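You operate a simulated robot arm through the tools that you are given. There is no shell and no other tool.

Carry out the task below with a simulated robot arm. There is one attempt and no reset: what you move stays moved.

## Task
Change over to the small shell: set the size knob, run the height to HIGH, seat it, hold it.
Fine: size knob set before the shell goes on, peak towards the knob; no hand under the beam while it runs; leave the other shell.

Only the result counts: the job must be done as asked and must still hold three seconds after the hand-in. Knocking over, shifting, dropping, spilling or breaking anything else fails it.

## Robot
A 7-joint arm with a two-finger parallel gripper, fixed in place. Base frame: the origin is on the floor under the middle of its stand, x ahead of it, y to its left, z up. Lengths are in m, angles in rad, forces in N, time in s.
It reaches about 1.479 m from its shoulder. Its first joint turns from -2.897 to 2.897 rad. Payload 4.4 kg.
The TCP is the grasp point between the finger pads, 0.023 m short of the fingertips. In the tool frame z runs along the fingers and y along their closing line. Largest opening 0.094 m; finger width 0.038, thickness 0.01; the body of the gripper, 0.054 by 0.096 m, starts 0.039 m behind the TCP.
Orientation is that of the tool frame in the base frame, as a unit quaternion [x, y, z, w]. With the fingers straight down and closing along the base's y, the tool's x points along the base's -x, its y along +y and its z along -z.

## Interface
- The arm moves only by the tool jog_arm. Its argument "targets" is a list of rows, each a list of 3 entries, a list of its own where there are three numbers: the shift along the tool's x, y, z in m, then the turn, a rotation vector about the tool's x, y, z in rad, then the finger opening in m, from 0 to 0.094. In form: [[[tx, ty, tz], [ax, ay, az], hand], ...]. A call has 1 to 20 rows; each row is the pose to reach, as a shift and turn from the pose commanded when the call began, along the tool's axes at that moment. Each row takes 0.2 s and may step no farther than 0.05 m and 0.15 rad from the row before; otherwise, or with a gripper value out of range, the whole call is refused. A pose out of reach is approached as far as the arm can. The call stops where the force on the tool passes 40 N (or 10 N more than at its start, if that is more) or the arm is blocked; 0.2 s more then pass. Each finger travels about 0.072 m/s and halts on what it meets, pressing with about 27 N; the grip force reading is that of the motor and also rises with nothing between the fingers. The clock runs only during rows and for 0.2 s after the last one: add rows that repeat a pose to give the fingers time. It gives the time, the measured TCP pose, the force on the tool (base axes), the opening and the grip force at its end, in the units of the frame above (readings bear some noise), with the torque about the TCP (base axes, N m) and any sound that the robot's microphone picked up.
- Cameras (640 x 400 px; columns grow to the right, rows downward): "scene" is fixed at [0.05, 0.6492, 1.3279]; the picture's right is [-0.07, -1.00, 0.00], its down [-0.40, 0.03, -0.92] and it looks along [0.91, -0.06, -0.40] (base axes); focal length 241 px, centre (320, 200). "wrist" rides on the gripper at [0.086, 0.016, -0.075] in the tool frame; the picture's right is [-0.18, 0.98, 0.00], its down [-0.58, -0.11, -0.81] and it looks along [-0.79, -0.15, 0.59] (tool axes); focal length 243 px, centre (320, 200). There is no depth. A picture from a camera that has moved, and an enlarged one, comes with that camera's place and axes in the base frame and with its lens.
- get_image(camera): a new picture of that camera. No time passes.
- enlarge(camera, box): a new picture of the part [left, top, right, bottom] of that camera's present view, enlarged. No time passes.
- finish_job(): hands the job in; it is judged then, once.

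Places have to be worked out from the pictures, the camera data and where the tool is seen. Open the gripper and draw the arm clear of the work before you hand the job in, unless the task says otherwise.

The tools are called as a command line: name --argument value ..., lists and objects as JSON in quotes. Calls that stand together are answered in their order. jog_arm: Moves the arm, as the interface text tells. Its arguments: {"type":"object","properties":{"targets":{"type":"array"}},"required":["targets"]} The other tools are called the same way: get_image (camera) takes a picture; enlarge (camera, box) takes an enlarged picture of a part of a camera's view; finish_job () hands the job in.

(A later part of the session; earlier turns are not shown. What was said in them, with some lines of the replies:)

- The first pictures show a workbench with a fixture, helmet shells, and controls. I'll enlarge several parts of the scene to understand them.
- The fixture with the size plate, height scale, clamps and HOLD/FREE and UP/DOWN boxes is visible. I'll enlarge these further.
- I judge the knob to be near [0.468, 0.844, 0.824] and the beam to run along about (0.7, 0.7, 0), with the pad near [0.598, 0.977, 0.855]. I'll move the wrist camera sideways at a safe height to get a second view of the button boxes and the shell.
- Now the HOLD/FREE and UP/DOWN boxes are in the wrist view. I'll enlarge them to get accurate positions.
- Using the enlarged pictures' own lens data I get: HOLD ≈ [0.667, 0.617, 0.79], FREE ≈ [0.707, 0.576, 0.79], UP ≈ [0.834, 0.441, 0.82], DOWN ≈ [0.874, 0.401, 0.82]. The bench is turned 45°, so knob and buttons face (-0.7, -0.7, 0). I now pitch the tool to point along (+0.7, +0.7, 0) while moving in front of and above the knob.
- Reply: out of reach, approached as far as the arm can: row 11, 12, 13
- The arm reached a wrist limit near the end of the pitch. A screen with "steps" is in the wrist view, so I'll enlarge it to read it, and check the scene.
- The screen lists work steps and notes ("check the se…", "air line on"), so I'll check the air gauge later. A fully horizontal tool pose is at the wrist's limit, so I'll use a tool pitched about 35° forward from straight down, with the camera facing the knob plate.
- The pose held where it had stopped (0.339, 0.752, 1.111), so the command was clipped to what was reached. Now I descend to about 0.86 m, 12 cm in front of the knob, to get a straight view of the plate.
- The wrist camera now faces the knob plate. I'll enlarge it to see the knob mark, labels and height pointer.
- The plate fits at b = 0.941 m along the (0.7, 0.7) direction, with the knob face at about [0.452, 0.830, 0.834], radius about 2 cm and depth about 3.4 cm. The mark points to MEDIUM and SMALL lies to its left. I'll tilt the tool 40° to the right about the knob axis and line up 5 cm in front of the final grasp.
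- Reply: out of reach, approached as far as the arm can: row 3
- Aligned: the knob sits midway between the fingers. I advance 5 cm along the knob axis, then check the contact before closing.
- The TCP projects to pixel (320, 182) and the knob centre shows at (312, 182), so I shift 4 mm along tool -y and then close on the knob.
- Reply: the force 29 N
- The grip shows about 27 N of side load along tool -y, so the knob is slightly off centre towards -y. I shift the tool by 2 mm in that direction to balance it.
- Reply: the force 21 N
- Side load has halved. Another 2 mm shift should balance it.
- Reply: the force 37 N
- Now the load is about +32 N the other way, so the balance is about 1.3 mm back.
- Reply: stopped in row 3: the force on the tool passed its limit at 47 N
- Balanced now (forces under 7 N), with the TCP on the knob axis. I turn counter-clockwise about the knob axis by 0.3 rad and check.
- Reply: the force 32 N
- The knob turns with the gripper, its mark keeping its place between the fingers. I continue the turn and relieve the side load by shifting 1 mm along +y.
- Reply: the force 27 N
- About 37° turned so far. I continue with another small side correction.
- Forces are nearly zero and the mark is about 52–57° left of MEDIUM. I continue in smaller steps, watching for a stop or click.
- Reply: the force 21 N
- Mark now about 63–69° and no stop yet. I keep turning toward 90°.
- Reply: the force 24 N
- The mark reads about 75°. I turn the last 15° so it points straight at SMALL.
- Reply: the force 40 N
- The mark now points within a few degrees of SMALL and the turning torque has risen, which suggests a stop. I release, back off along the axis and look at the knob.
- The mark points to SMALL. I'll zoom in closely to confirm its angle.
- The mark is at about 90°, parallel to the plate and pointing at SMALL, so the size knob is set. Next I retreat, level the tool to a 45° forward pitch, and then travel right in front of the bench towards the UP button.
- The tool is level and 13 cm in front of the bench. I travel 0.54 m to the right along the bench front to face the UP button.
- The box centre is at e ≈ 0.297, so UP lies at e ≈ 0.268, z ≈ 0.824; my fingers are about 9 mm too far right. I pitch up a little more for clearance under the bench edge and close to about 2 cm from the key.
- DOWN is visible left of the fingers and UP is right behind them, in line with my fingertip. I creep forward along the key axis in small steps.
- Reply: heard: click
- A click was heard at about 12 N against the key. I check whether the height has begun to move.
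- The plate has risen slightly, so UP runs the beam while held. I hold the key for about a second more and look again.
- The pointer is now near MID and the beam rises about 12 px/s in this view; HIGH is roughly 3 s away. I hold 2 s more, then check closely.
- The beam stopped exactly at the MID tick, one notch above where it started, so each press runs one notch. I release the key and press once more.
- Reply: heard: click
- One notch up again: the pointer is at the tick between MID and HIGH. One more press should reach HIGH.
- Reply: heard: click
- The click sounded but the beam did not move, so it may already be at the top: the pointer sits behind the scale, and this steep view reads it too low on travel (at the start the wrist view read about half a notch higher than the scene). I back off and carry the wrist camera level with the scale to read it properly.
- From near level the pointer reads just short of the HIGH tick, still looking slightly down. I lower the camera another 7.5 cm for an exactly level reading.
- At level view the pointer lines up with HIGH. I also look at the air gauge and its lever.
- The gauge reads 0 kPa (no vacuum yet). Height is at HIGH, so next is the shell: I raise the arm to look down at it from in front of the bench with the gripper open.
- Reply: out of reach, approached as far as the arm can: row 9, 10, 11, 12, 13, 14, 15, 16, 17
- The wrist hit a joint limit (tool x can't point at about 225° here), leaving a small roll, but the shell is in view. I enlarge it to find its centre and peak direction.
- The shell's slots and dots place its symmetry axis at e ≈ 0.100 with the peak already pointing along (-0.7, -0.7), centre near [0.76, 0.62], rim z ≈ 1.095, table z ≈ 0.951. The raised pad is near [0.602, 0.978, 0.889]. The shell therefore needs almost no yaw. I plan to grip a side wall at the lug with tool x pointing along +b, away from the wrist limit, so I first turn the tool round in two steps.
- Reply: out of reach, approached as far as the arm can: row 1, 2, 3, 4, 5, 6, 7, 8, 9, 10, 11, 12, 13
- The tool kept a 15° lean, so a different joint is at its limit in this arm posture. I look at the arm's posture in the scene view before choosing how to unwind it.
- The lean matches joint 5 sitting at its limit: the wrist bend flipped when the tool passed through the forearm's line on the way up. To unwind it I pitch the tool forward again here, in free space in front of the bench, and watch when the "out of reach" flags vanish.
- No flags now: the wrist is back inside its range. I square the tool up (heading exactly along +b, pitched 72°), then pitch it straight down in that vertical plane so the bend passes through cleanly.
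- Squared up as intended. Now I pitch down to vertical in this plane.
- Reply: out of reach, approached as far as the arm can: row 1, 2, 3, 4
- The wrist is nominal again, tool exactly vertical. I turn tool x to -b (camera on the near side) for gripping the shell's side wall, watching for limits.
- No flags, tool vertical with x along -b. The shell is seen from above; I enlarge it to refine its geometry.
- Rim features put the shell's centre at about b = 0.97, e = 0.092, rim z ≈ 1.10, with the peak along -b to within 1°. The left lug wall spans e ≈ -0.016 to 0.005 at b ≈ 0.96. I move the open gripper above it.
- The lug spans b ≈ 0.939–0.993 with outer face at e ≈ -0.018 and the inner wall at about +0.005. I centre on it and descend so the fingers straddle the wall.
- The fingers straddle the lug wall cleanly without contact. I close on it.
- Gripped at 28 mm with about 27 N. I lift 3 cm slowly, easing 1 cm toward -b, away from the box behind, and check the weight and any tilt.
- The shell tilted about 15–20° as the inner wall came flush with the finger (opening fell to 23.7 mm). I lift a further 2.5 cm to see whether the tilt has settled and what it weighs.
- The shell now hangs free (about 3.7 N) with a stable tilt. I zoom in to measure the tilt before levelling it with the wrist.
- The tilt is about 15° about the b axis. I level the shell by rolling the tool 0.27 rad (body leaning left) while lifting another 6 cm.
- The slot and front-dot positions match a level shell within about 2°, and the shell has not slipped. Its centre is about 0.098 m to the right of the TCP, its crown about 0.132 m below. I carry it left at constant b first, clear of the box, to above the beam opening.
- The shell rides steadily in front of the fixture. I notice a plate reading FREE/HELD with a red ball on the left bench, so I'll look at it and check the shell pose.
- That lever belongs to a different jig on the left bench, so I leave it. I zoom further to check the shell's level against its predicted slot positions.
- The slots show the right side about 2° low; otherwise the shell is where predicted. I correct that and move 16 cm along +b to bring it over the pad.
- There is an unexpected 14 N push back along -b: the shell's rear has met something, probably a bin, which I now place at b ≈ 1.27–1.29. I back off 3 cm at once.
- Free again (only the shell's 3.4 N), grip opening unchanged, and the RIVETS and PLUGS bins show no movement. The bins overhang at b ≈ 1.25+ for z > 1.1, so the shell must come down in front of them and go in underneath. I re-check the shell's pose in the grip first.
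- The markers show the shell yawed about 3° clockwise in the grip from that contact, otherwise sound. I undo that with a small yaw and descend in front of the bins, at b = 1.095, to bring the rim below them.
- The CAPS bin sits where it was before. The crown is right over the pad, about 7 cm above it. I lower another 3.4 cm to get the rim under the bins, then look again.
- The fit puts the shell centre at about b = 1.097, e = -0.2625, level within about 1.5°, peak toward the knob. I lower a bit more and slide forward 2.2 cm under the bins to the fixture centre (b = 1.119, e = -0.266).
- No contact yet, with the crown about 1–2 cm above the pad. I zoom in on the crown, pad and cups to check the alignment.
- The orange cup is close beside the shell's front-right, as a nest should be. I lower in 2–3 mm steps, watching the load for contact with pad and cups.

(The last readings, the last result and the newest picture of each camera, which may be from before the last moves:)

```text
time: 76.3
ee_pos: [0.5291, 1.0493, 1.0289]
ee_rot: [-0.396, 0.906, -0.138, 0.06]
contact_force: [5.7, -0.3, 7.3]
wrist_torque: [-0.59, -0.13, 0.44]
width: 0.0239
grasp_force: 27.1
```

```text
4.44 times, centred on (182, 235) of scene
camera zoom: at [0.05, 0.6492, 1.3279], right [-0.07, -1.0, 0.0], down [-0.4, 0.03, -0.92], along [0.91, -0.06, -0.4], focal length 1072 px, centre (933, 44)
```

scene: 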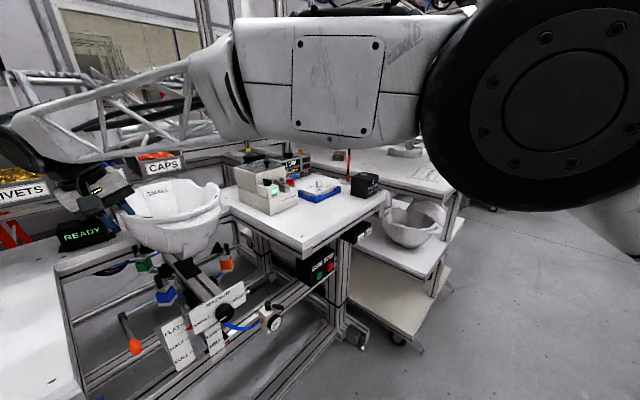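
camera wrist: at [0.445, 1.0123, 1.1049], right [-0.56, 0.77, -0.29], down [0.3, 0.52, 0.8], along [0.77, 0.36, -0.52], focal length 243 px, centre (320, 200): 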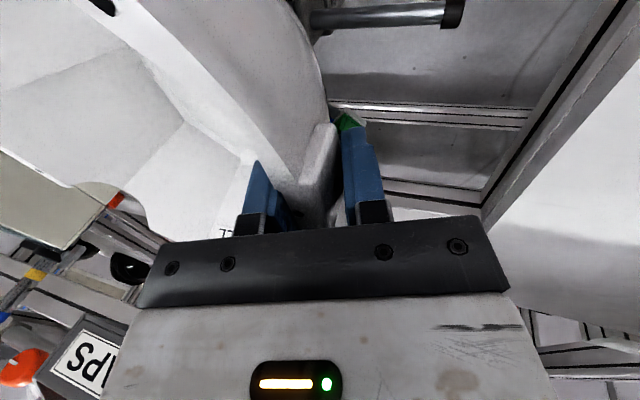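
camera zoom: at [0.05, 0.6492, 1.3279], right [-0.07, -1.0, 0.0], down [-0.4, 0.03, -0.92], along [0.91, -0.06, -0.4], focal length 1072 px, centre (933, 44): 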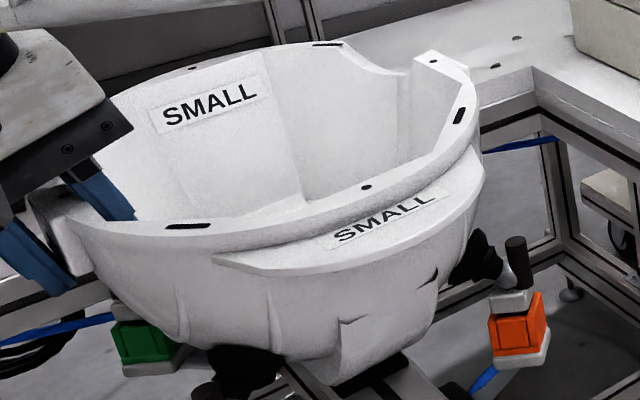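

Contact: the force solution places it at the front-left (blue) cup, with the crown still about 8 mm above the pad; my fit puts the shell centre near b = 1.128, e = -0.268, with its right side about 2° high. I nudge it 4 mm right to ease off that cup, and roll 2° to level it.

jog_arm --targets '[[[0.0001, -0.002, 0.0006], [-0.015, 0, 0], 0.0], [[0.0002, -0.0038, 0.0012], [-0.03, 0, 0], 0.0], [[0.0002, -0.0038, 0.0012], [-0.03, 0, 0], 0.0]]'

enlarge --camera "scene" --box '[110, 190, 254, 280]'

```text
time: 77.1
ee_pos: [0.5317, 1.0464, 1.0277]
ee_rot: [-0.397, 0.908, -0.124, 0.053]
contact_force: [2.8, 5.0, 5.4]
wrist_torque: [-0.42, -0.24, 0.32]
width: 0.024
grasp_force: 27.4
```

```text
4.44 times, centred on (182, 235) of scene
camera zoom: at [0.05, 0.6492, 1.3279], right [-0.07, -1.0, 0.0], down [-0.4, 0.03, -0.92], along [0.91, -0.06, -0.4], focal length 1072 px, centre (933, 44)
```

zoom: 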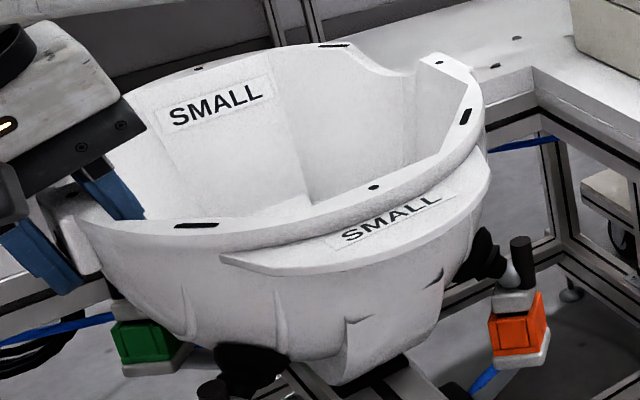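

Now the contact is balanced between the two front cups and pushes back along +b with 5.5 N, so the shell should go a little farther in. I shift it 6 mm along +b.

jog_arm --targets '[[[-0.003, -0.0001, 0], [0, 0, 0], 0.0], [[-0.006, -0.0002, 0.0001], [0, 0, 0], 0.0], [[-0.006, -0.0002, 0.0001], [0, 0, 0], 0.0]]'

```text
time: 77.9
ee_pos: [0.536, 1.0504, 1.0278]
ee_rot: [-0.397, 0.908, -0.125, 0.054]
contact_force: [2.6, -3.7, 5.0]
wrist_torque: [-0.35, -0.22, -0.03]
width: 0.0233
grasp_force: 27.4
```

Balanced in b now; the remaining push is +e from the left cups. I shift 4 mm right and lower 3 mm.

jog_arm --targets '[[[0.0001, -0.0019, 0.0006], [0, 0, 0], 0.0], [[0.0002, -0.0038, 0.0012], [0, 0, 0], 0.0], [[0.0002, -0.0033, 0.0026], [0, 0, 0], 0.0], [[0.0002, -0.0029, 0.0041], [0, 0, 0], 0.0], [[0.0002, -0.0029, 0.0041], [0, 0, 0], 0.0]]'

enlarge --camera "scene" --box '[110, 190, 254, 280]'

```text
time: 79.1
ee_pos: [0.5392, 1.0488, 1.0269]
ee_rot: [-0.397, 0.908, -0.125, 0.054]
contact_force: [-8.0, 7.4, 5.8]
wrist_torque: [-0.23, -0.19, -0.18]
width: 0.0241
grasp_force: 26.8
```

```text
4.44 times, centred on (182, 235) of scene
camera zoom: at [0.05, 0.6492, 1.3279], right [-0.07, -1.0, 0.0], down [-0.4, 0.03, -0.92], along [0.91, -0.06, -0.4], focal length 1072 px, centre (933, 44)
```

zoom: 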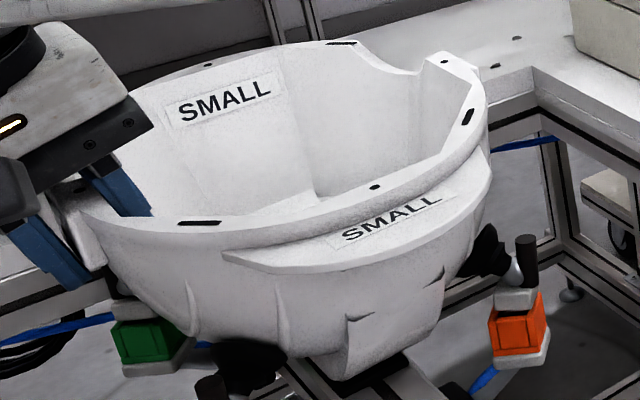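

The push is now -e 11 N, so the shell is snug between left and right cups, about 2 mm too far right. I ease back 2 mm and zoom in on the crown and pad.

jog_arm --targets '[[[-0.0001, 0.0012, -0.0004], [0, 0, 0], 0.0], [[-0.0001, 0.0024, -0.0007], [0, 0, 0], 0.0], [[-0.0001, 0.0024, -0.0007], [0, 0, 0], 0.0]]'

enlarge --camera "scene" --box '[150, 240, 230, 290]'

get_image --camera "wrist"

```text
time: 79.9
ee_pos: [0.5373, 1.0496, 1.025]
ee_rot: [-0.397, 0.908, -0.124, 0.055]
contact_force: [0.7, -0.3, 3.2]
wrist_torque: [-0.03, -0.46, -0.02]
width: 0.0238
grasp_force: 27.1
```

```text
8.00 times, centred on (190, 265) of scene
camera zoom: at [0.05, 0.6492, 1.3279], right [-0.07, -1.0, 0.0], down [-0.4, 0.03, -0.92], along [0.91, -0.06, -0.4], focal length 1930 px, centre (1360, -320)
```

zoom: 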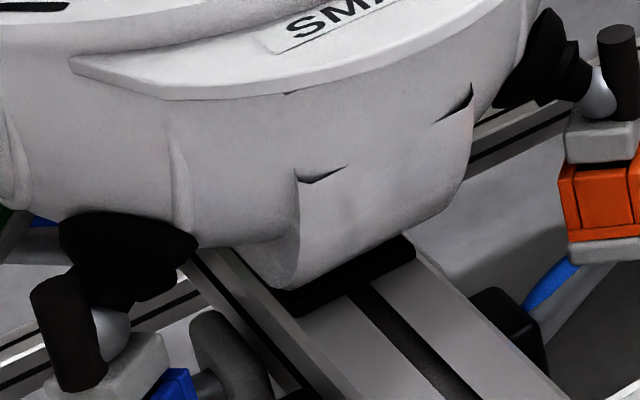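

```text
taken
camera wrist: at [0.4544, 1.0117, 1.0925], right [-0.57, 0.78, -0.27], down [0.31, 0.5, 0.8], along [0.76, 0.38, -0.53], focal length 243 px, centre (320, 200)
```

wrist: 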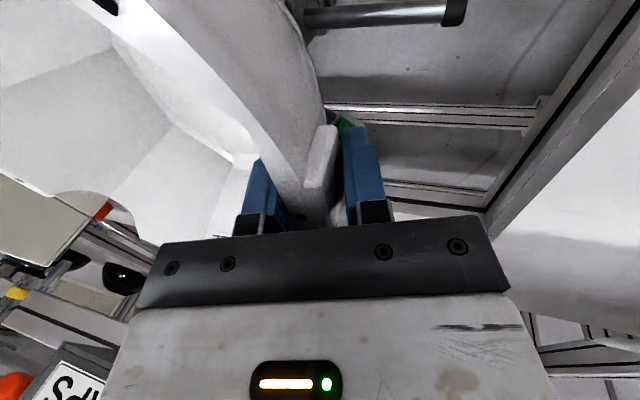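

Lateral loads are nearly zero now and the crown sits right at the pad. I lower another 3 mm to set its weight fully down.

jog_arm --targets '[[[0, 0.0004, 0.0014], [0, 0, 0], 0.0], [[0, 0.0009, 0.0029], [0, 0, 0], 0.0], [[0, 0.0009, 0.0029], [0, 0, 0], 0.0]]'

enlarge --camera "scene" --box '[110, 190, 254, 280]'

```text
time: 80.7
ee_pos: [0.5369, 1.051, 1.0232]
ee_rot: [-0.397, 0.908, -0.124, 0.054]
contact_force: [-6.3, 3.4, 15.2]
wrist_torque: [-0.15, -0.26, 0.0]
width: 0.0245
grasp_force: 27.1
```

```text
4.44 times, centred on (182, 235) of scene
camera zoom: at [0.05, 0.6492, 1.3279], right [-0.07, -1.0, 0.0], down [-0.4, 0.03, -0.92], along [0.91, -0.06, -0.4], focal length 1072 px, centre (933, 44)
```

zoom: 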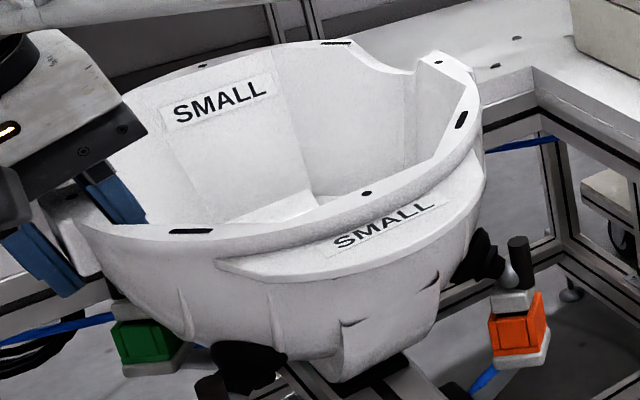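

The load rose to about 19 N with the contact point at the pad centre, so the crown is on the pad; the right side still reads about 2° high. I roll it 0.03 rad to level and take off the excess downforce before releasing.

jog_arm --targets '[[[0, -0.0002, -0.0008], [-0.015, 0, 0], 0.0], [[0, -0.0003, -0.0012], [-0.03, 0, 0], 0.0], [[0, -0.0003, -0.0012], [-0.03, 0, 0], 0.0]]'

enlarge --camera "scene" --box '[110, 190, 254, 280]'

```text
time: 81.5
ee_pos: [0.5366, 1.0499, 1.0225]
ee_rot: [-0.397, 0.91, -0.111, 0.048]
contact_force: [-2.7, -0.2, 6.2]
wrist_torque: [-0.29, -0.17, -0.08]
width: 0.0245
grasp_force: 26.9
```

```text
4.44 times, centred on (182, 235) of scene
camera zoom: at [0.05, 0.6492, 1.3279], right [-0.07, -1.0, 0.0], down [-0.4, 0.03, -0.92], along [0.91, -0.06, -0.4], focal length 1072 px, centre (933, 44)
```

zoom: 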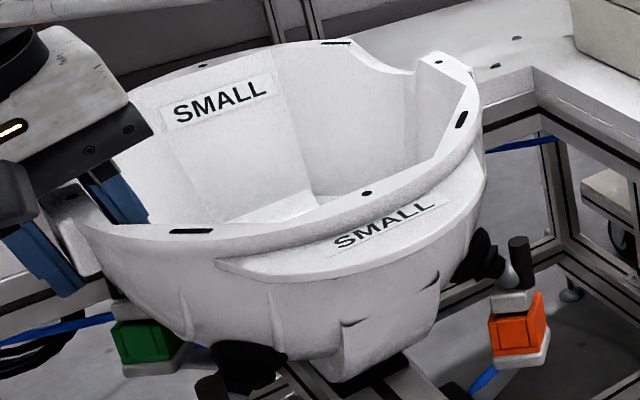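

The shell's pose did not change while the tool rolled, so it is resting on the fixture itself. I open the fingers gently and check that it stays.

jog_arm --targets '[[[0, 0, 0], [0, 0, 0], 0.03], [[0, 0, 0], [0, 0, 0], 0.04], [[0, 0, 0], [0, 0, 0], 0.055], [[0, 0, 0], [0, 0, 0], 0.065], [[0, 0, 0], [0, 0, 0], 0.065]]'

enlarge --camera "scene" --box '[110, 190, 254, 280]'

get_image --camera "wrist"

```text
time: 82.7
ee_pos: [0.5378, 1.0492, 1.023]
ee_rot: [-0.398, 0.909, -0.112, 0.048]
contact_force: [0.0, -1.2, -0.6]
wrist_torque: [-0.02, 0.03, 0.02]
width: 0.065
grasp_force: 0.0
```

```text
4.44 times, centred on (182, 235) of scene
camera zoom: at [0.05, 0.6492, 1.3279], right [-0.07, -1.0, 0.0], down [-0.4, 0.03, -0.92], along [0.91, -0.06, -0.4], focal length 1072 px, centre (933, 44)
```

zoom: 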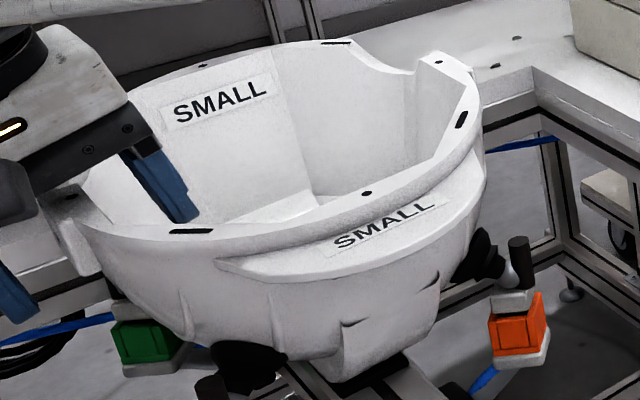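

```text
taken
camera wrist: at [0.4557, 1.0108, 1.092], right [-0.58, 0.78, -0.24], down [0.33, 0.49, 0.81], along [0.75, 0.39, -0.54], focal length 243 px, centre (320, 200)
```

wrist: 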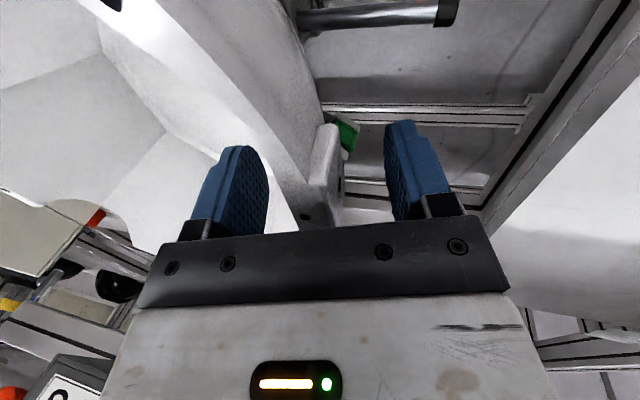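

The shell stayed put when released. I retract the fingers straight up along the tool axis, clear of the rim, then back away from the bins.

jog_arm --targets '[[[0, 0, -0.02], [0, 0, 0], 0.065], [[0, 0, -0.05], [0, 0, 0], 0.065], [[0.005, 0, -0.085], [0, 0, 0], 0.065], [[0.03, 0, -0.115], [0, 0, 0], 0.065], [[0.07, 0, -0.14], [0, 0, 0], 0.065], [[0.115, 0, -0.155], [0, 0, 0], 0.065], [[0.16, 0, -0.17], [0, 0, 0], 0.065], [[0.16, 0, -0.17], [0, 0, 0], 0.065]]'

get_image --camera "scene"

get_image --camera "wrist"

```text
time: 84.5
ee_pos: [0.3983, 0.9618, 1.189]
ee_rot: [-0.398, 0.909, -0.111, 0.048]
contact_force: [0.7, 0.3, 0.7]
wrist_torque: [0.02, 0.0, 0.0]
width: 0.0651
grasp_force: 0.0
```

```text
taken
```

scene: 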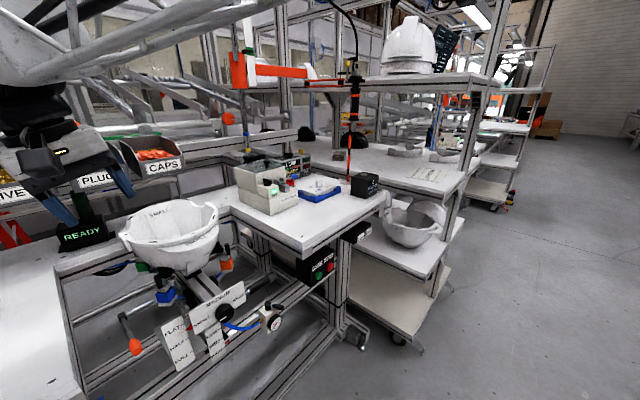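

```text
taken
camera wrist: at [0.3173, 0.921, 1.2571], right [-0.58, 0.78, -0.24], down [0.33, 0.49, 0.81], along [0.75, 0.39, -0.54], focal length 243 px, centre (320, 200)
```

wrist: 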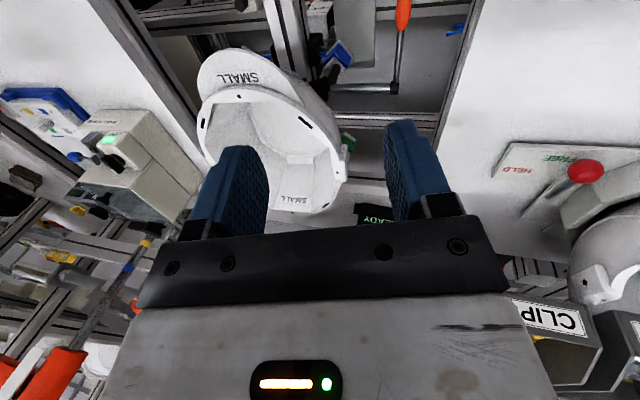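

The shell rests on the fixture with its peak toward the knob plate. I check its alignment from both cameras, and that the bins are unmoved.

enlarge --camera "wrist" --box '[180, 0, 420, 230]'

enlarge --camera "scene" --box '[80, 180, 280, 350]'

enlarge --camera "scene" --box '[0, 100, 220, 260]'

```text
1.74 times, centred on (300, 115) of wrist
camera zoom: at [0.3173, 0.921, 1.2571], right [-0.58, 0.78, -0.24], down [0.33, 0.49, 0.81], along [0.75, 0.39, -0.54], focal length 422 px, centre (355, 348)
```

zoom: 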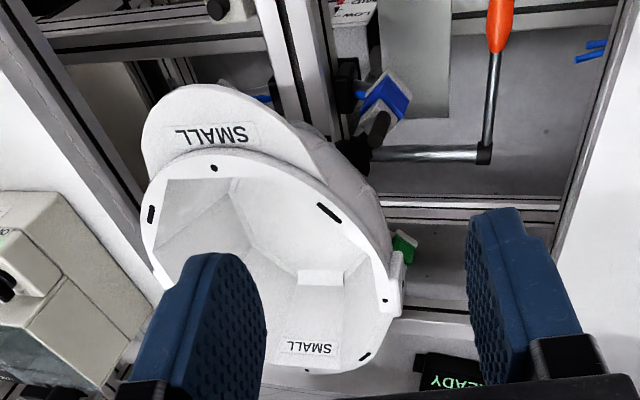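

```text
2.35 times, centred on (180, 265) of scene
camera zoom: at [0.05, 0.6492, 1.3279], right [-0.07, -1.0, 0.0], down [-0.4, 0.03, -0.92], along [0.91, -0.06, -0.4], focal length 568 px, centre (649, 47)
```

zoom: 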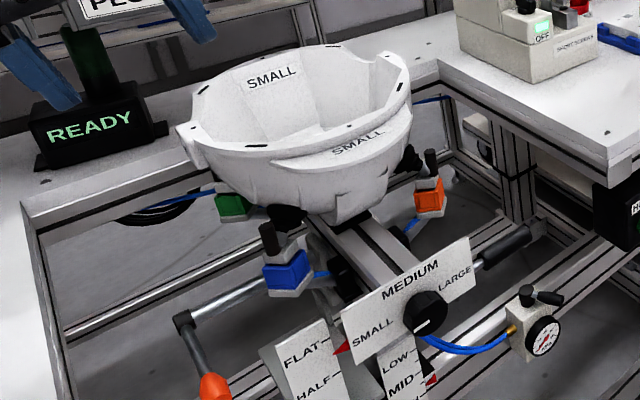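

```text
2.50 times, centred on (110, 180) of scene
camera zoom: at [0.05, 0.6492, 1.3279], right [-0.07, -1.0, 0.0], down [-0.4, 0.03, -0.92], along [0.91, -0.06, -0.4], focal length 603 px, centre (845, 250)
```

zoom: 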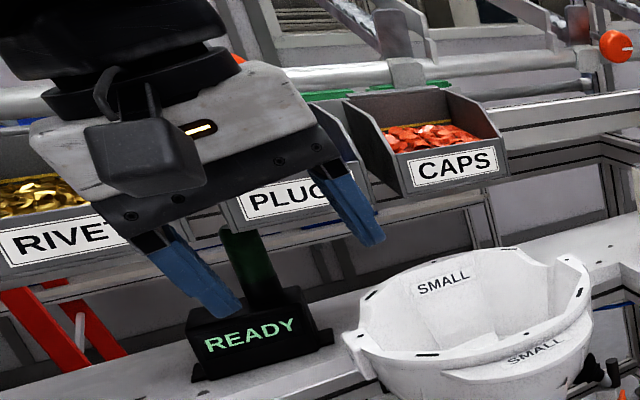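

Everything else is unmoved (CAPS label is at the same pixels), and the wrist view puts the shell axis within about 1° of the beam, centred near b = 1.13, e = -0.26. Now I go to press HOLD: first move to a free pose in front of the bench with the fingers closed and pitched 45°.

jog_arm --targets '[[[0.0273, -0.0234, 0.0253], [-0.0214, -0.0777, 0.0133], 0.05], [[0.0546, -0.0468, 0.0505], [-0.0429, -0.1554, 0.0266], 0.03], [[0.0819, -0.0702, 0.0758], [-0.0643, -0.2331, 0.0399], 0.01], [[0.1092, -0.0936, 0.101], [-0.0857, -0.3108, 0.0532], 0.0], [[0.1365, -0.117, 0.1263], [-0.1072, -0.3885, 0.0665], 0.0], [[0.1638, -0.1404, 0.1516], [-0.1286, -0.4662, 0.0798], 0.0], [[0.1911, -0.1638, 0.1768], [-0.15, -0.5439, 0.0931], 0.0], [[0.2184, -0.1872, 0.2021], [-0.1714, -0.6216, 0.1064], 0.0], [[0.2457, -0.2106, 0.2273], [-0.1929, -0.6993, 0.1197], 0.0], [[0.273, -0.234, 0.2526], [-0.2143, -0.777, 0.133], 0.0], [[0.273, -0.234, 0.2526], [-0.2143, -0.777, 0.133], 0.0]]'

get_image --camera "scene"

get_image --camera "wrist"

```text
time: 86.9
ee_pos: [0.4239, 0.5662, 1.0025]
ee_rot: [-0.353, 0.853, 0.148, 0.355]
contact_force: [0.3, 0.0, -0.5]
wrist_torque: [-0.04, 0.04, -0.01]
width: 0.0001
grasp_force: 27.0
```

```text
taken
```

scene: 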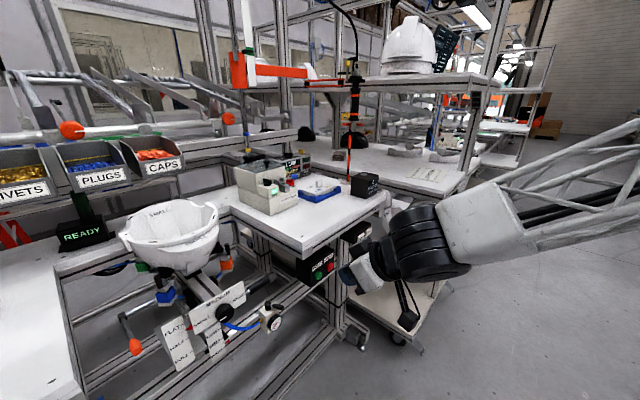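

```text
taken
camera wrist: at [0.3339, 0.4969, 0.9937], right [-0.6, 0.79, 0.13], down [-0.04, -0.19, 0.98], along [0.8, 0.59, 0.14], focal length 243 px, centre (320, 200)
```

wrist: 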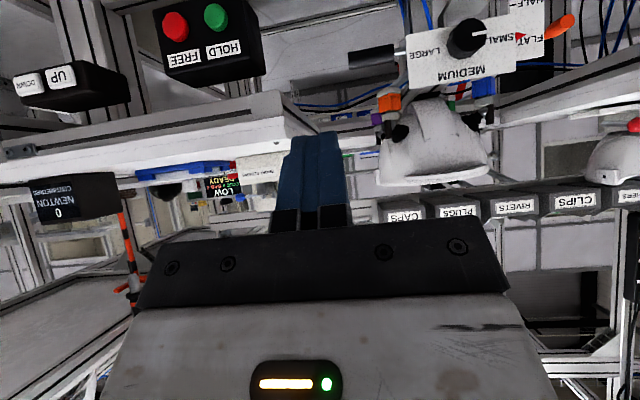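

This pose gives a clean front view of the shell on the beam and the HOLD box. I enlarge both.

enlarge --camera "wrist" --box '[340, 10, 560, 220]'

enlarge --camera "wrist" --box '[130, 0, 290, 100]'

```text
1.90 times, centred on (450, 115) of wrist
camera zoom: at [0.3339, 0.4969, 0.9937], right [-0.6, 0.79, 0.13], down [-0.04, -0.19, 0.98], along [0.8, 0.59, 0.14], focal length 462 px, centre (72, 362)
```

zoom: 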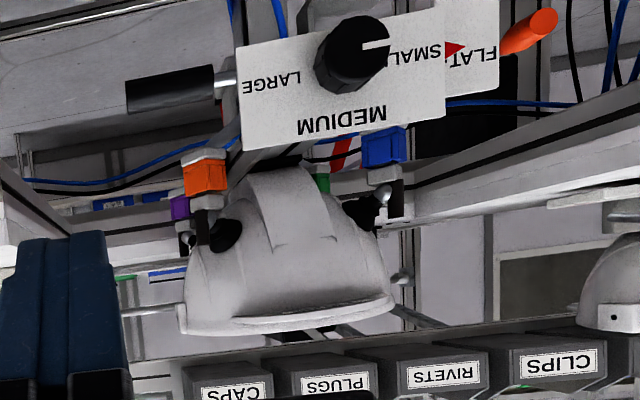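

```text
4.00 times, centred on (210, 50) of wrist
camera zoom: at [0.3339, 0.4969, 0.9937], right [-0.6, 0.79, 0.13], down [-0.04, -0.19, 0.98], along [0.8, 0.59, 0.14], focal length 970 px, centre (760, 800)
```

zoom: 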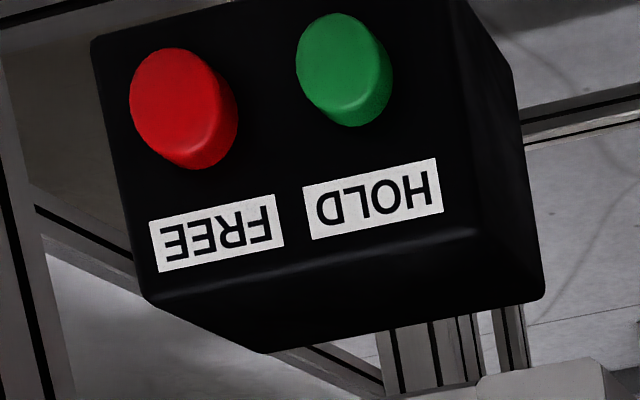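

The shell's peak line is parallel to the plate edge, so it sits level with the peak over the knob side. HOLD is at about e = 0.035, z = 0.793, with its face near b = 0.905. I lower in front of it, then approach.

jog_arm --targets '[[[0.0244, -0.0228, 0.0243], [0, 0, 0], 0.0], [[0.0489, -0.0455, 0.0485], [0, 0, 0], 0.0], [[0.0733, -0.0683, 0.0728], [0, 0, 0], 0.0], [[0.0977, -0.0911, 0.097], [0, 0, 0], 0.0], [[0.1222, -0.1138, 0.1213], [0, 0, 0], 0.0], [[0.1466, -0.1366, 0.1455], [0, 0, 0], 0.0], [[0.1184, -0.1366, 0.1739], [0, 0, 0], 0.0], [[0.0903, -0.1366, 0.2023], [0, 0, 0], 0.0], [[0.0621, -0.1366, 0.2307], [0, 0, 0], 0.0], [[0.0621, -0.1366, 0.2307], [0, 0, 0], 0.0]]'

get_image --camera "wrist"

enlarge --camera "scene" --box '[270, 220, 390, 310]'

```text
time: 89.1
ee_pos: [0.6054, 0.553, 0.7921]
ee_rot: [-0.353, 0.854, 0.146, 0.353]
contact_force: [0.0, -0.4, 0.9]
wrist_torque: [0.0, 0.03, 0.0]
width: 0.0
grasp_force: 26.4
```

```text
taken
camera wrist: at [0.5149, 0.4848, 0.7846], right [-0.6, 0.79, 0.13], down [-0.04, -0.19, 0.98], along [0.8, 0.59, 0.14], focal length 243 px, centre (320, 200)
```

wrist: 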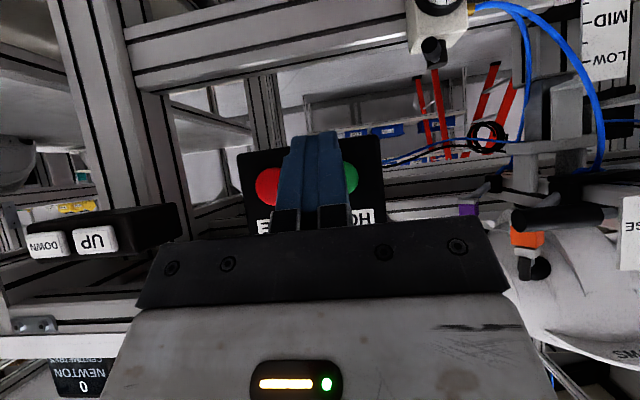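

```text
4.44 times, centred on (330, 265) of scene
camera zoom: at [0.05, 0.6492, 1.3279], right [-0.07, -1.0, 0.0], down [-0.4, 0.03, -0.92], along [0.91, -0.06, -0.4], focal length 1072 px, centre (276, -89)
```

zoom: 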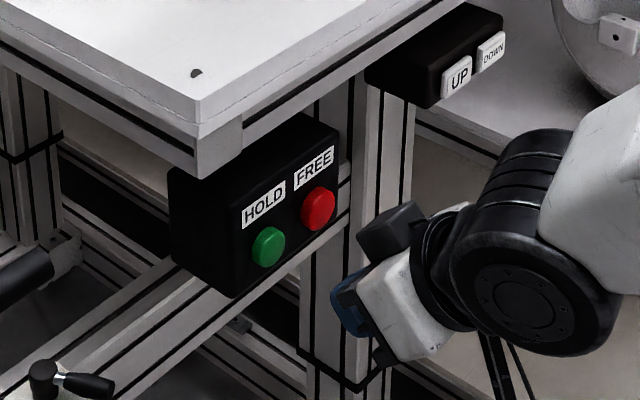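

enlarge --camera "wrist" --box '[230, 120, 410, 232]'

```text
3.56 times, centred on (320, 176) of wrist
camera zoom: at [0.5149, 0.4848, 0.7846], right [-0.6, 0.79, 0.13], down [-0.04, -0.19, 0.98], along [0.8, 0.59, 0.14], focal length 863 px, centre (320, 285)
```

zoom: 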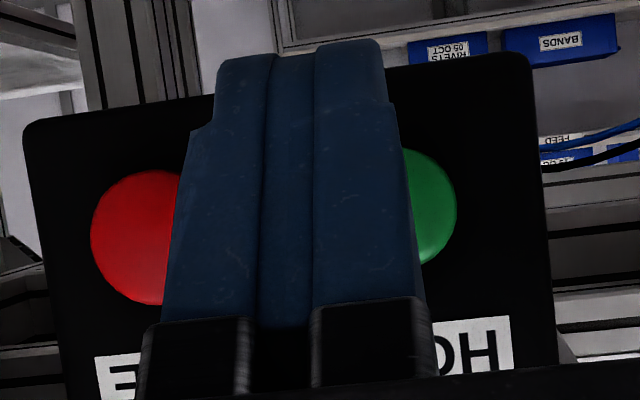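

The green button's centre is about 7 mm left of and above my line of approach. I correct for that and move to about 1 cm from the button.

jog_arm --targets '[[[-0.0118, 0.002, 0.0094], [0, 0, 0], 0.0], [[-0.0236, 0.004, 0.0189], [0, 0, 0], 0.0], [[-0.0353, 0.006, 0.0283], [0, 0, 0], 0.0], [[-0.0353, 0.006, 0.0283], [0, 0, 0], 0.0]]'

enlarge --camera "wrist" --box '[230, 120, 410, 232]'

enlarge --camera "scene" --box '[290, 245, 370, 295]'

```text
time: 90.1
ee_pos: [0.6328, 0.5879, 0.7973]
ee_rot: [-0.353, 0.854, 0.146, 0.353]
contact_force: [-0.1, 0.0, -0.4]
wrist_torque: [0.0, -0.04, 0.0]
width: 0.0
grasp_force: 27.6
```

```text
3.56 times, centred on (320, 176) of wrist
camera zoom: at [0.5423, 0.52, 0.7897], right [-0.6, 0.79, 0.13], down [-0.04, -0.19, 0.98], along [0.8, 0.59, 0.14], focal length 863 px, centre (320, 285)
```

zoom: 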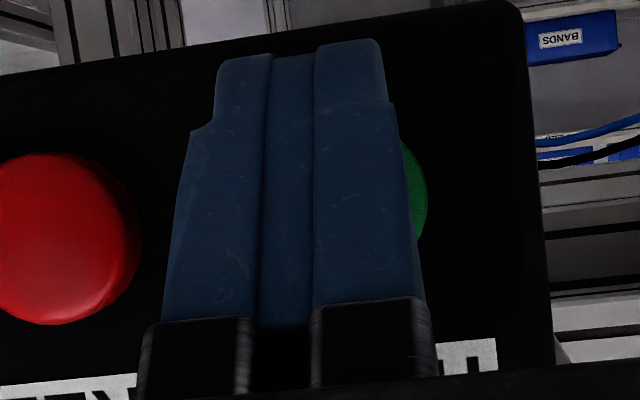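

```text
8.00 times, centred on (330, 270) of scene
camera zoom: at [0.05, 0.6492, 1.3279], right [-0.07, -1.0, 0.0], down [-0.4, 0.03, -0.92], along [0.91, -0.06, -0.4], focal length 1930 px, centre (240, -360)
```

zoom: 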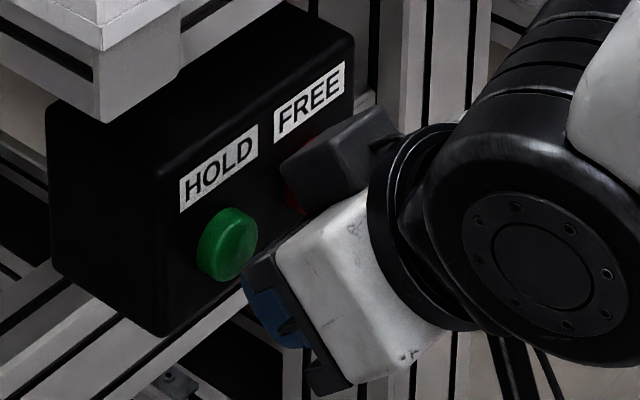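

The contact line now falls on the green button within 2–3 mm. I creep forward to press HOLD.

jog_arm --targets '[[[-0.0035, 0, 0.0035], [0, 0, 0], 0.0], [[-0.0067, 0, 0.0067], [0, 0, 0], 0.0], [[-0.0085, 0, 0.0085], [0, 0, 0], 0.0], [[-0.0103, 0, 0.0103], [0, 0, 0], 0.0], [[-0.0117, 0, 0.0117], [0, 0, 0], 0.0]]'

enlarge --camera "scene" --box '[290, 245, 370, 295]'

enlarge --camera "scene" --box '[80, 190, 300, 350]'

```text
time: 91.2
ee_pos: [0.642, 0.5958, 0.7959]
ee_rot: [-0.354, 0.855, 0.145, 0.351]
contact_force: [-22.4, -23.0, 11.1]
wrist_torque: [0.1, -0.2, -0.06]
width: 0.0
grasp_force: 27.0
heard: click
stopped in row 5: the force on the tool passed its limit at 59 N (the readings are from after the stop); the commanded pose is now the measured one
```

```text
8.00 times, centred on (330, 270) of scene
camera zoom: at [0.05, 0.6492, 1.3279], right [-0.07, -1.0, 0.0], down [-0.4, 0.03, -0.92], along [0.91, -0.06, -0.4], focal length 1930 px, centre (240, -360)
```

zoom: 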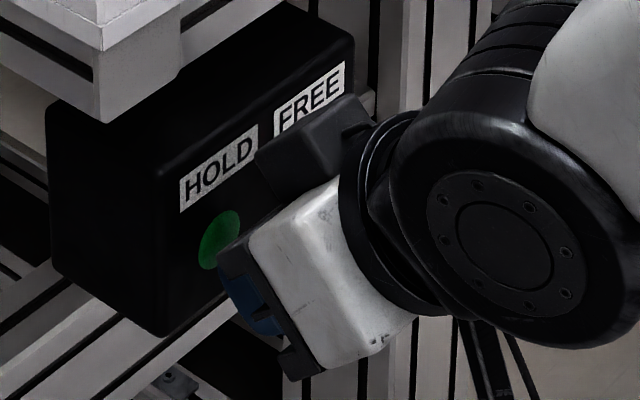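

```text
2.50 times, centred on (190, 270) of scene
camera zoom: at [0.05, 0.6492, 1.3279], right [-0.07, -1.0, 0.0], down [-0.4, 0.03, -0.92], along [0.91, -0.06, -0.4], focal length 603 px, centre (645, 25)
```

zoom: 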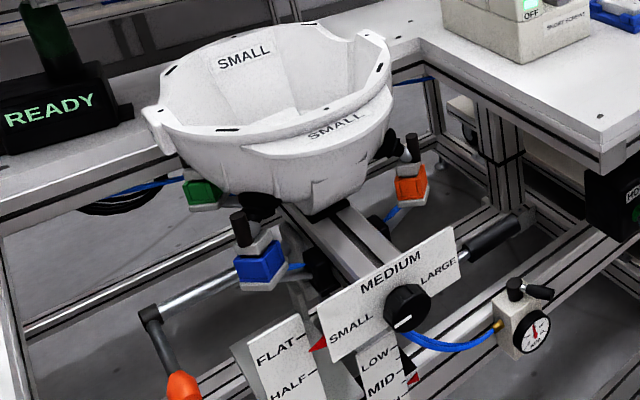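

Click heard and the HOLD button went fully in. I zoom on the gauge to see if the vacuum came up.

enlarge --camera "scene" --box '[240, 290, 310, 340]'

enlarge --camera "scene" --box '[110, 190, 254, 280]'

```text
8.00 times, centred on (275, 315) of scene
camera zoom: at [0.05, 0.6492, 1.3279], right [-0.07, -1.0, 0.0], down [-0.4, 0.03, -0.92], along [0.91, -0.06, -0.4], focal length 1930 px, centre (680, -720)
```

zoom: 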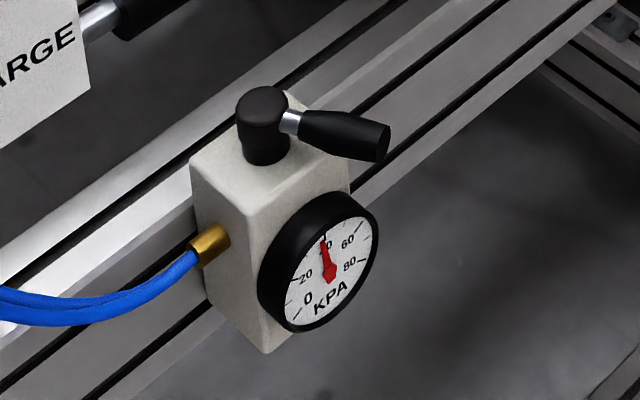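

```text
4.44 times, centred on (182, 235) of scene
camera zoom: at [0.05, 0.6492, 1.3279], right [-0.07, -1.0, 0.0], down [-0.4, 0.03, -0.92], along [0.91, -0.06, -0.4], focal length 1072 px, centre (933, 44)
```

zoom: 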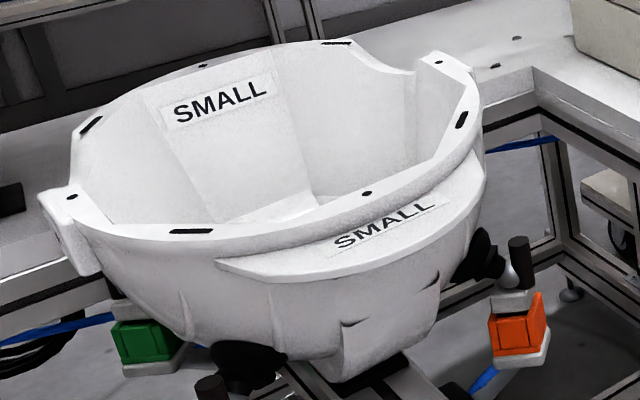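

The gauge is rising, now about 40 kPa. I back off from the button and wait to see where it settles.

jog_arm --targets '[[[0.0106, 0, -0.0106], [0, 0, 0], 0.0], [[0.0354, 0, -0.0354], [0, 0, 0], 0.0], [[0.0672, 0, -0.0672], [0, 0, 0], 0.0], [[0.0849, 0, -0.0849], [0, 0, 0], 0.0], [[0.0849, 0, -0.0849], [0, 0, 0], 0.0], [[0.0849, 0, -0.0849], [0, 0, 0], 0.0]]'

enlarge --camera "scene" --box '[240, 290, 310, 340]'

enlarge --camera "scene" --box '[290, 245, 370, 295]'

```text
time: 92.6
ee_pos: [0.5587, 0.5118, 0.7972]
ee_rot: [-0.354, 0.854, 0.145, 0.352]
contact_force: [-0.3, 0.3, 0.5]
wrist_torque: [-0.03, -0.03, -0.01]
width: 0.0
grasp_force: 27.3
```

```text
8.00 times, centred on (275, 315) of scene
camera zoom: at [0.05, 0.6492, 1.3279], right [-0.07, -1.0, 0.0], down [-0.4, 0.03, -0.92], along [0.91, -0.06, -0.4], focal length 1930 px, centre (680, -720)
```

zoom: 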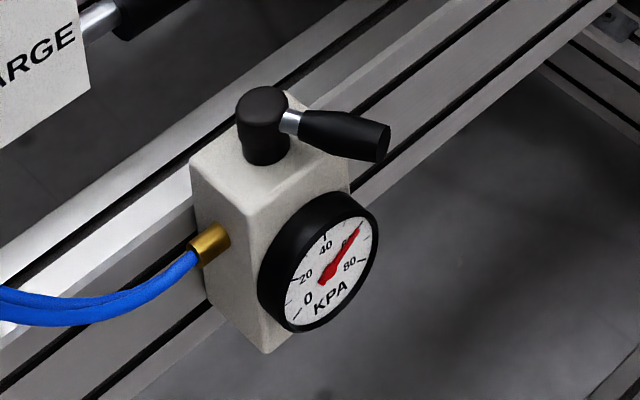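

```text
8.00 times, centred on (330, 270) of scene
camera zoom: at [0.05, 0.6492, 1.3279], right [-0.07, -1.0, 0.0], down [-0.4, 0.03, -0.92], along [0.91, -0.06, -0.4], focal length 1930 px, centre (240, -360)
```

zoom: 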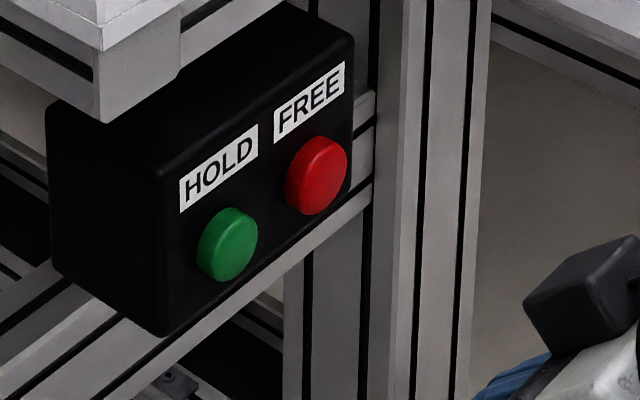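

Vacuum reads about 60 kPa with the button released. I open the gripper, draw the arm back and up clear of the work, and wait to see that it holds.

jog_arm --targets '[[[-0.0042, 0, -0.0382], [0, 0, 0], 0.02], [[-0.0084, 0, -0.0764], [0, 0, 0], 0.04], [[-0.0127, 0, -0.1146], [0, 0, 0], 0.06], [[-0.0169, 0, -0.1528], [0, 0, 0], 0.08], [[-0.0211, 0, -0.191], [0, 0, 0], 0.09], [[-0.0211, 0, -0.191], [0, 0, 0], 0.09], [[-0.0211, 0, -0.191], [0, 0, 0], 0.09], [[-0.0211, 0, -0.191], [0, 0, 0], 0.09], [[-0.0211, 0, -0.191], [0, 0, 0], 0.09], [[-0.0211, 0, -0.191], [0, 0, 0], 0.09], [[-0.0211, 0, -0.191], [0, 0, 0], 0.09], [[-0.0211, 0, -0.191], [0, 0, 0], 0.09], [[-0.0211, 0, -0.191], [0, 0, 0], 0.09], [[-0.0211, 0, -0.191], [0, 0, 0], 0.09], [[-0.0211, 0, -0.191], [0, 0, 0], 0.09]]'

get_image --camera "scene"

enlarge --camera "scene" --box '[240, 290, 310, 340]'

enlarge --camera "scene" --box '[80, 190, 300, 350]'

get_image --camera "wrist"

```text
time: 95.8
ee_pos: [0.473, 0.4282, 0.9471]
ee_rot: [-0.353, 0.854, 0.146, 0.353]
contact_force: [-0.2, 0.5, 0.8]
wrist_torque: [0.01, 0.0, 0.0]
width: 0.0898
grasp_force: 0.0
```

```text
taken
```

scene: 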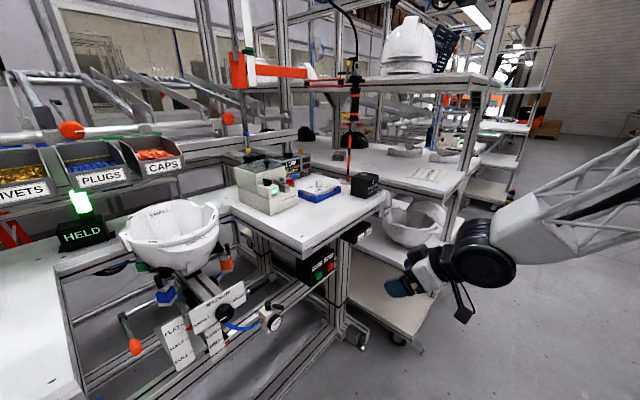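

```text
8.00 times, centred on (275, 315) of scene
camera zoom: at [0.05, 0.6492, 1.3279], right [-0.07, -1.0, 0.0], down [-0.4, 0.03, -0.92], along [0.91, -0.06, -0.4], focal length 1930 px, centre (680, -720)
```

zoom: 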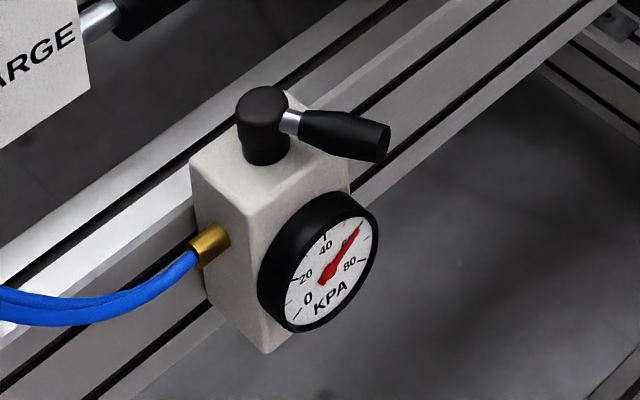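

```text
2.50 times, centred on (190, 270) of scene
camera zoom: at [0.05, 0.6492, 1.3279], right [-0.07, -1.0, 0.0], down [-0.4, 0.03, -0.92], along [0.91, -0.06, -0.4], focal length 603 px, centre (645, 25)
```

zoom: 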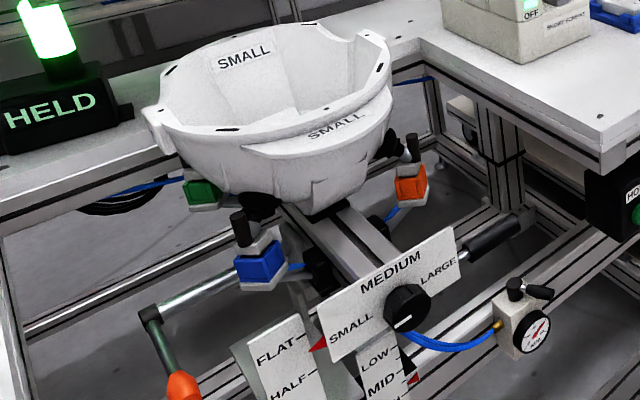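

```text
taken
camera wrist: at [0.383, 0.3596, 0.9393], right [-0.6, 0.79, 0.13], down [-0.03, -0.19, 0.98], along [0.8, 0.59, 0.14], focal length 243 px, centre (320, 200)
```

wrist: 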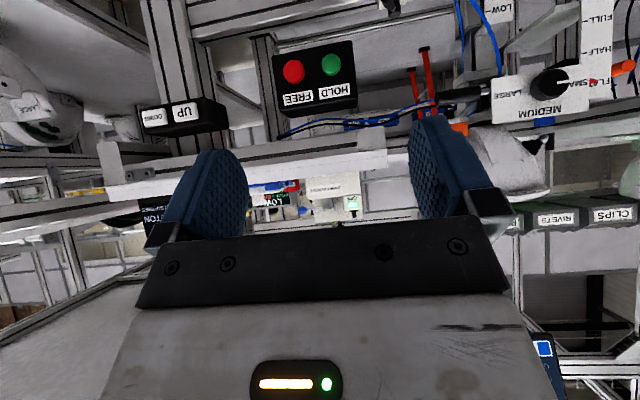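

The display now reads HELD with its green lamp lit and the gauge steady at 60 kPa. The knob is on SMALL, height is at HIGH, the peak is over the knob side, the LARGE shell and bins are untouched, and the gripper is open and clear. I hand the job in.

finish_job

```text
The job is handed in.
```

The changeover to the small shell is done and handed in. The station display reads HELD with its green lamp on, and the vacuum is steady at 60 kPa.

- **Size knob:** turned from MEDIUM to SMALL before the shell went on.
- **Height:** run up to HIGH from the UP button. A level view showed the pointer on the HIGH mark, and the hand was well clear of the beam the whole time.
- **Shell:** seated on the pad and cups, level, with its peak towards the knob.
- **Hold:** the HOLD button was pressed once. The vacuum stayed up after I released the button and backed away.
- **Other shell:** the large shell was not touched.

**Bin contact:** while bringing the shell over the beam, its back edge touched something with about 14 N of force, most likely the CAPS bin. I backed off and came in underneath instead. The RIVETS, PLUGS and CAPS labels are in the same place in the pictures as before.

The gripper is open and the arm is clear of the bench.
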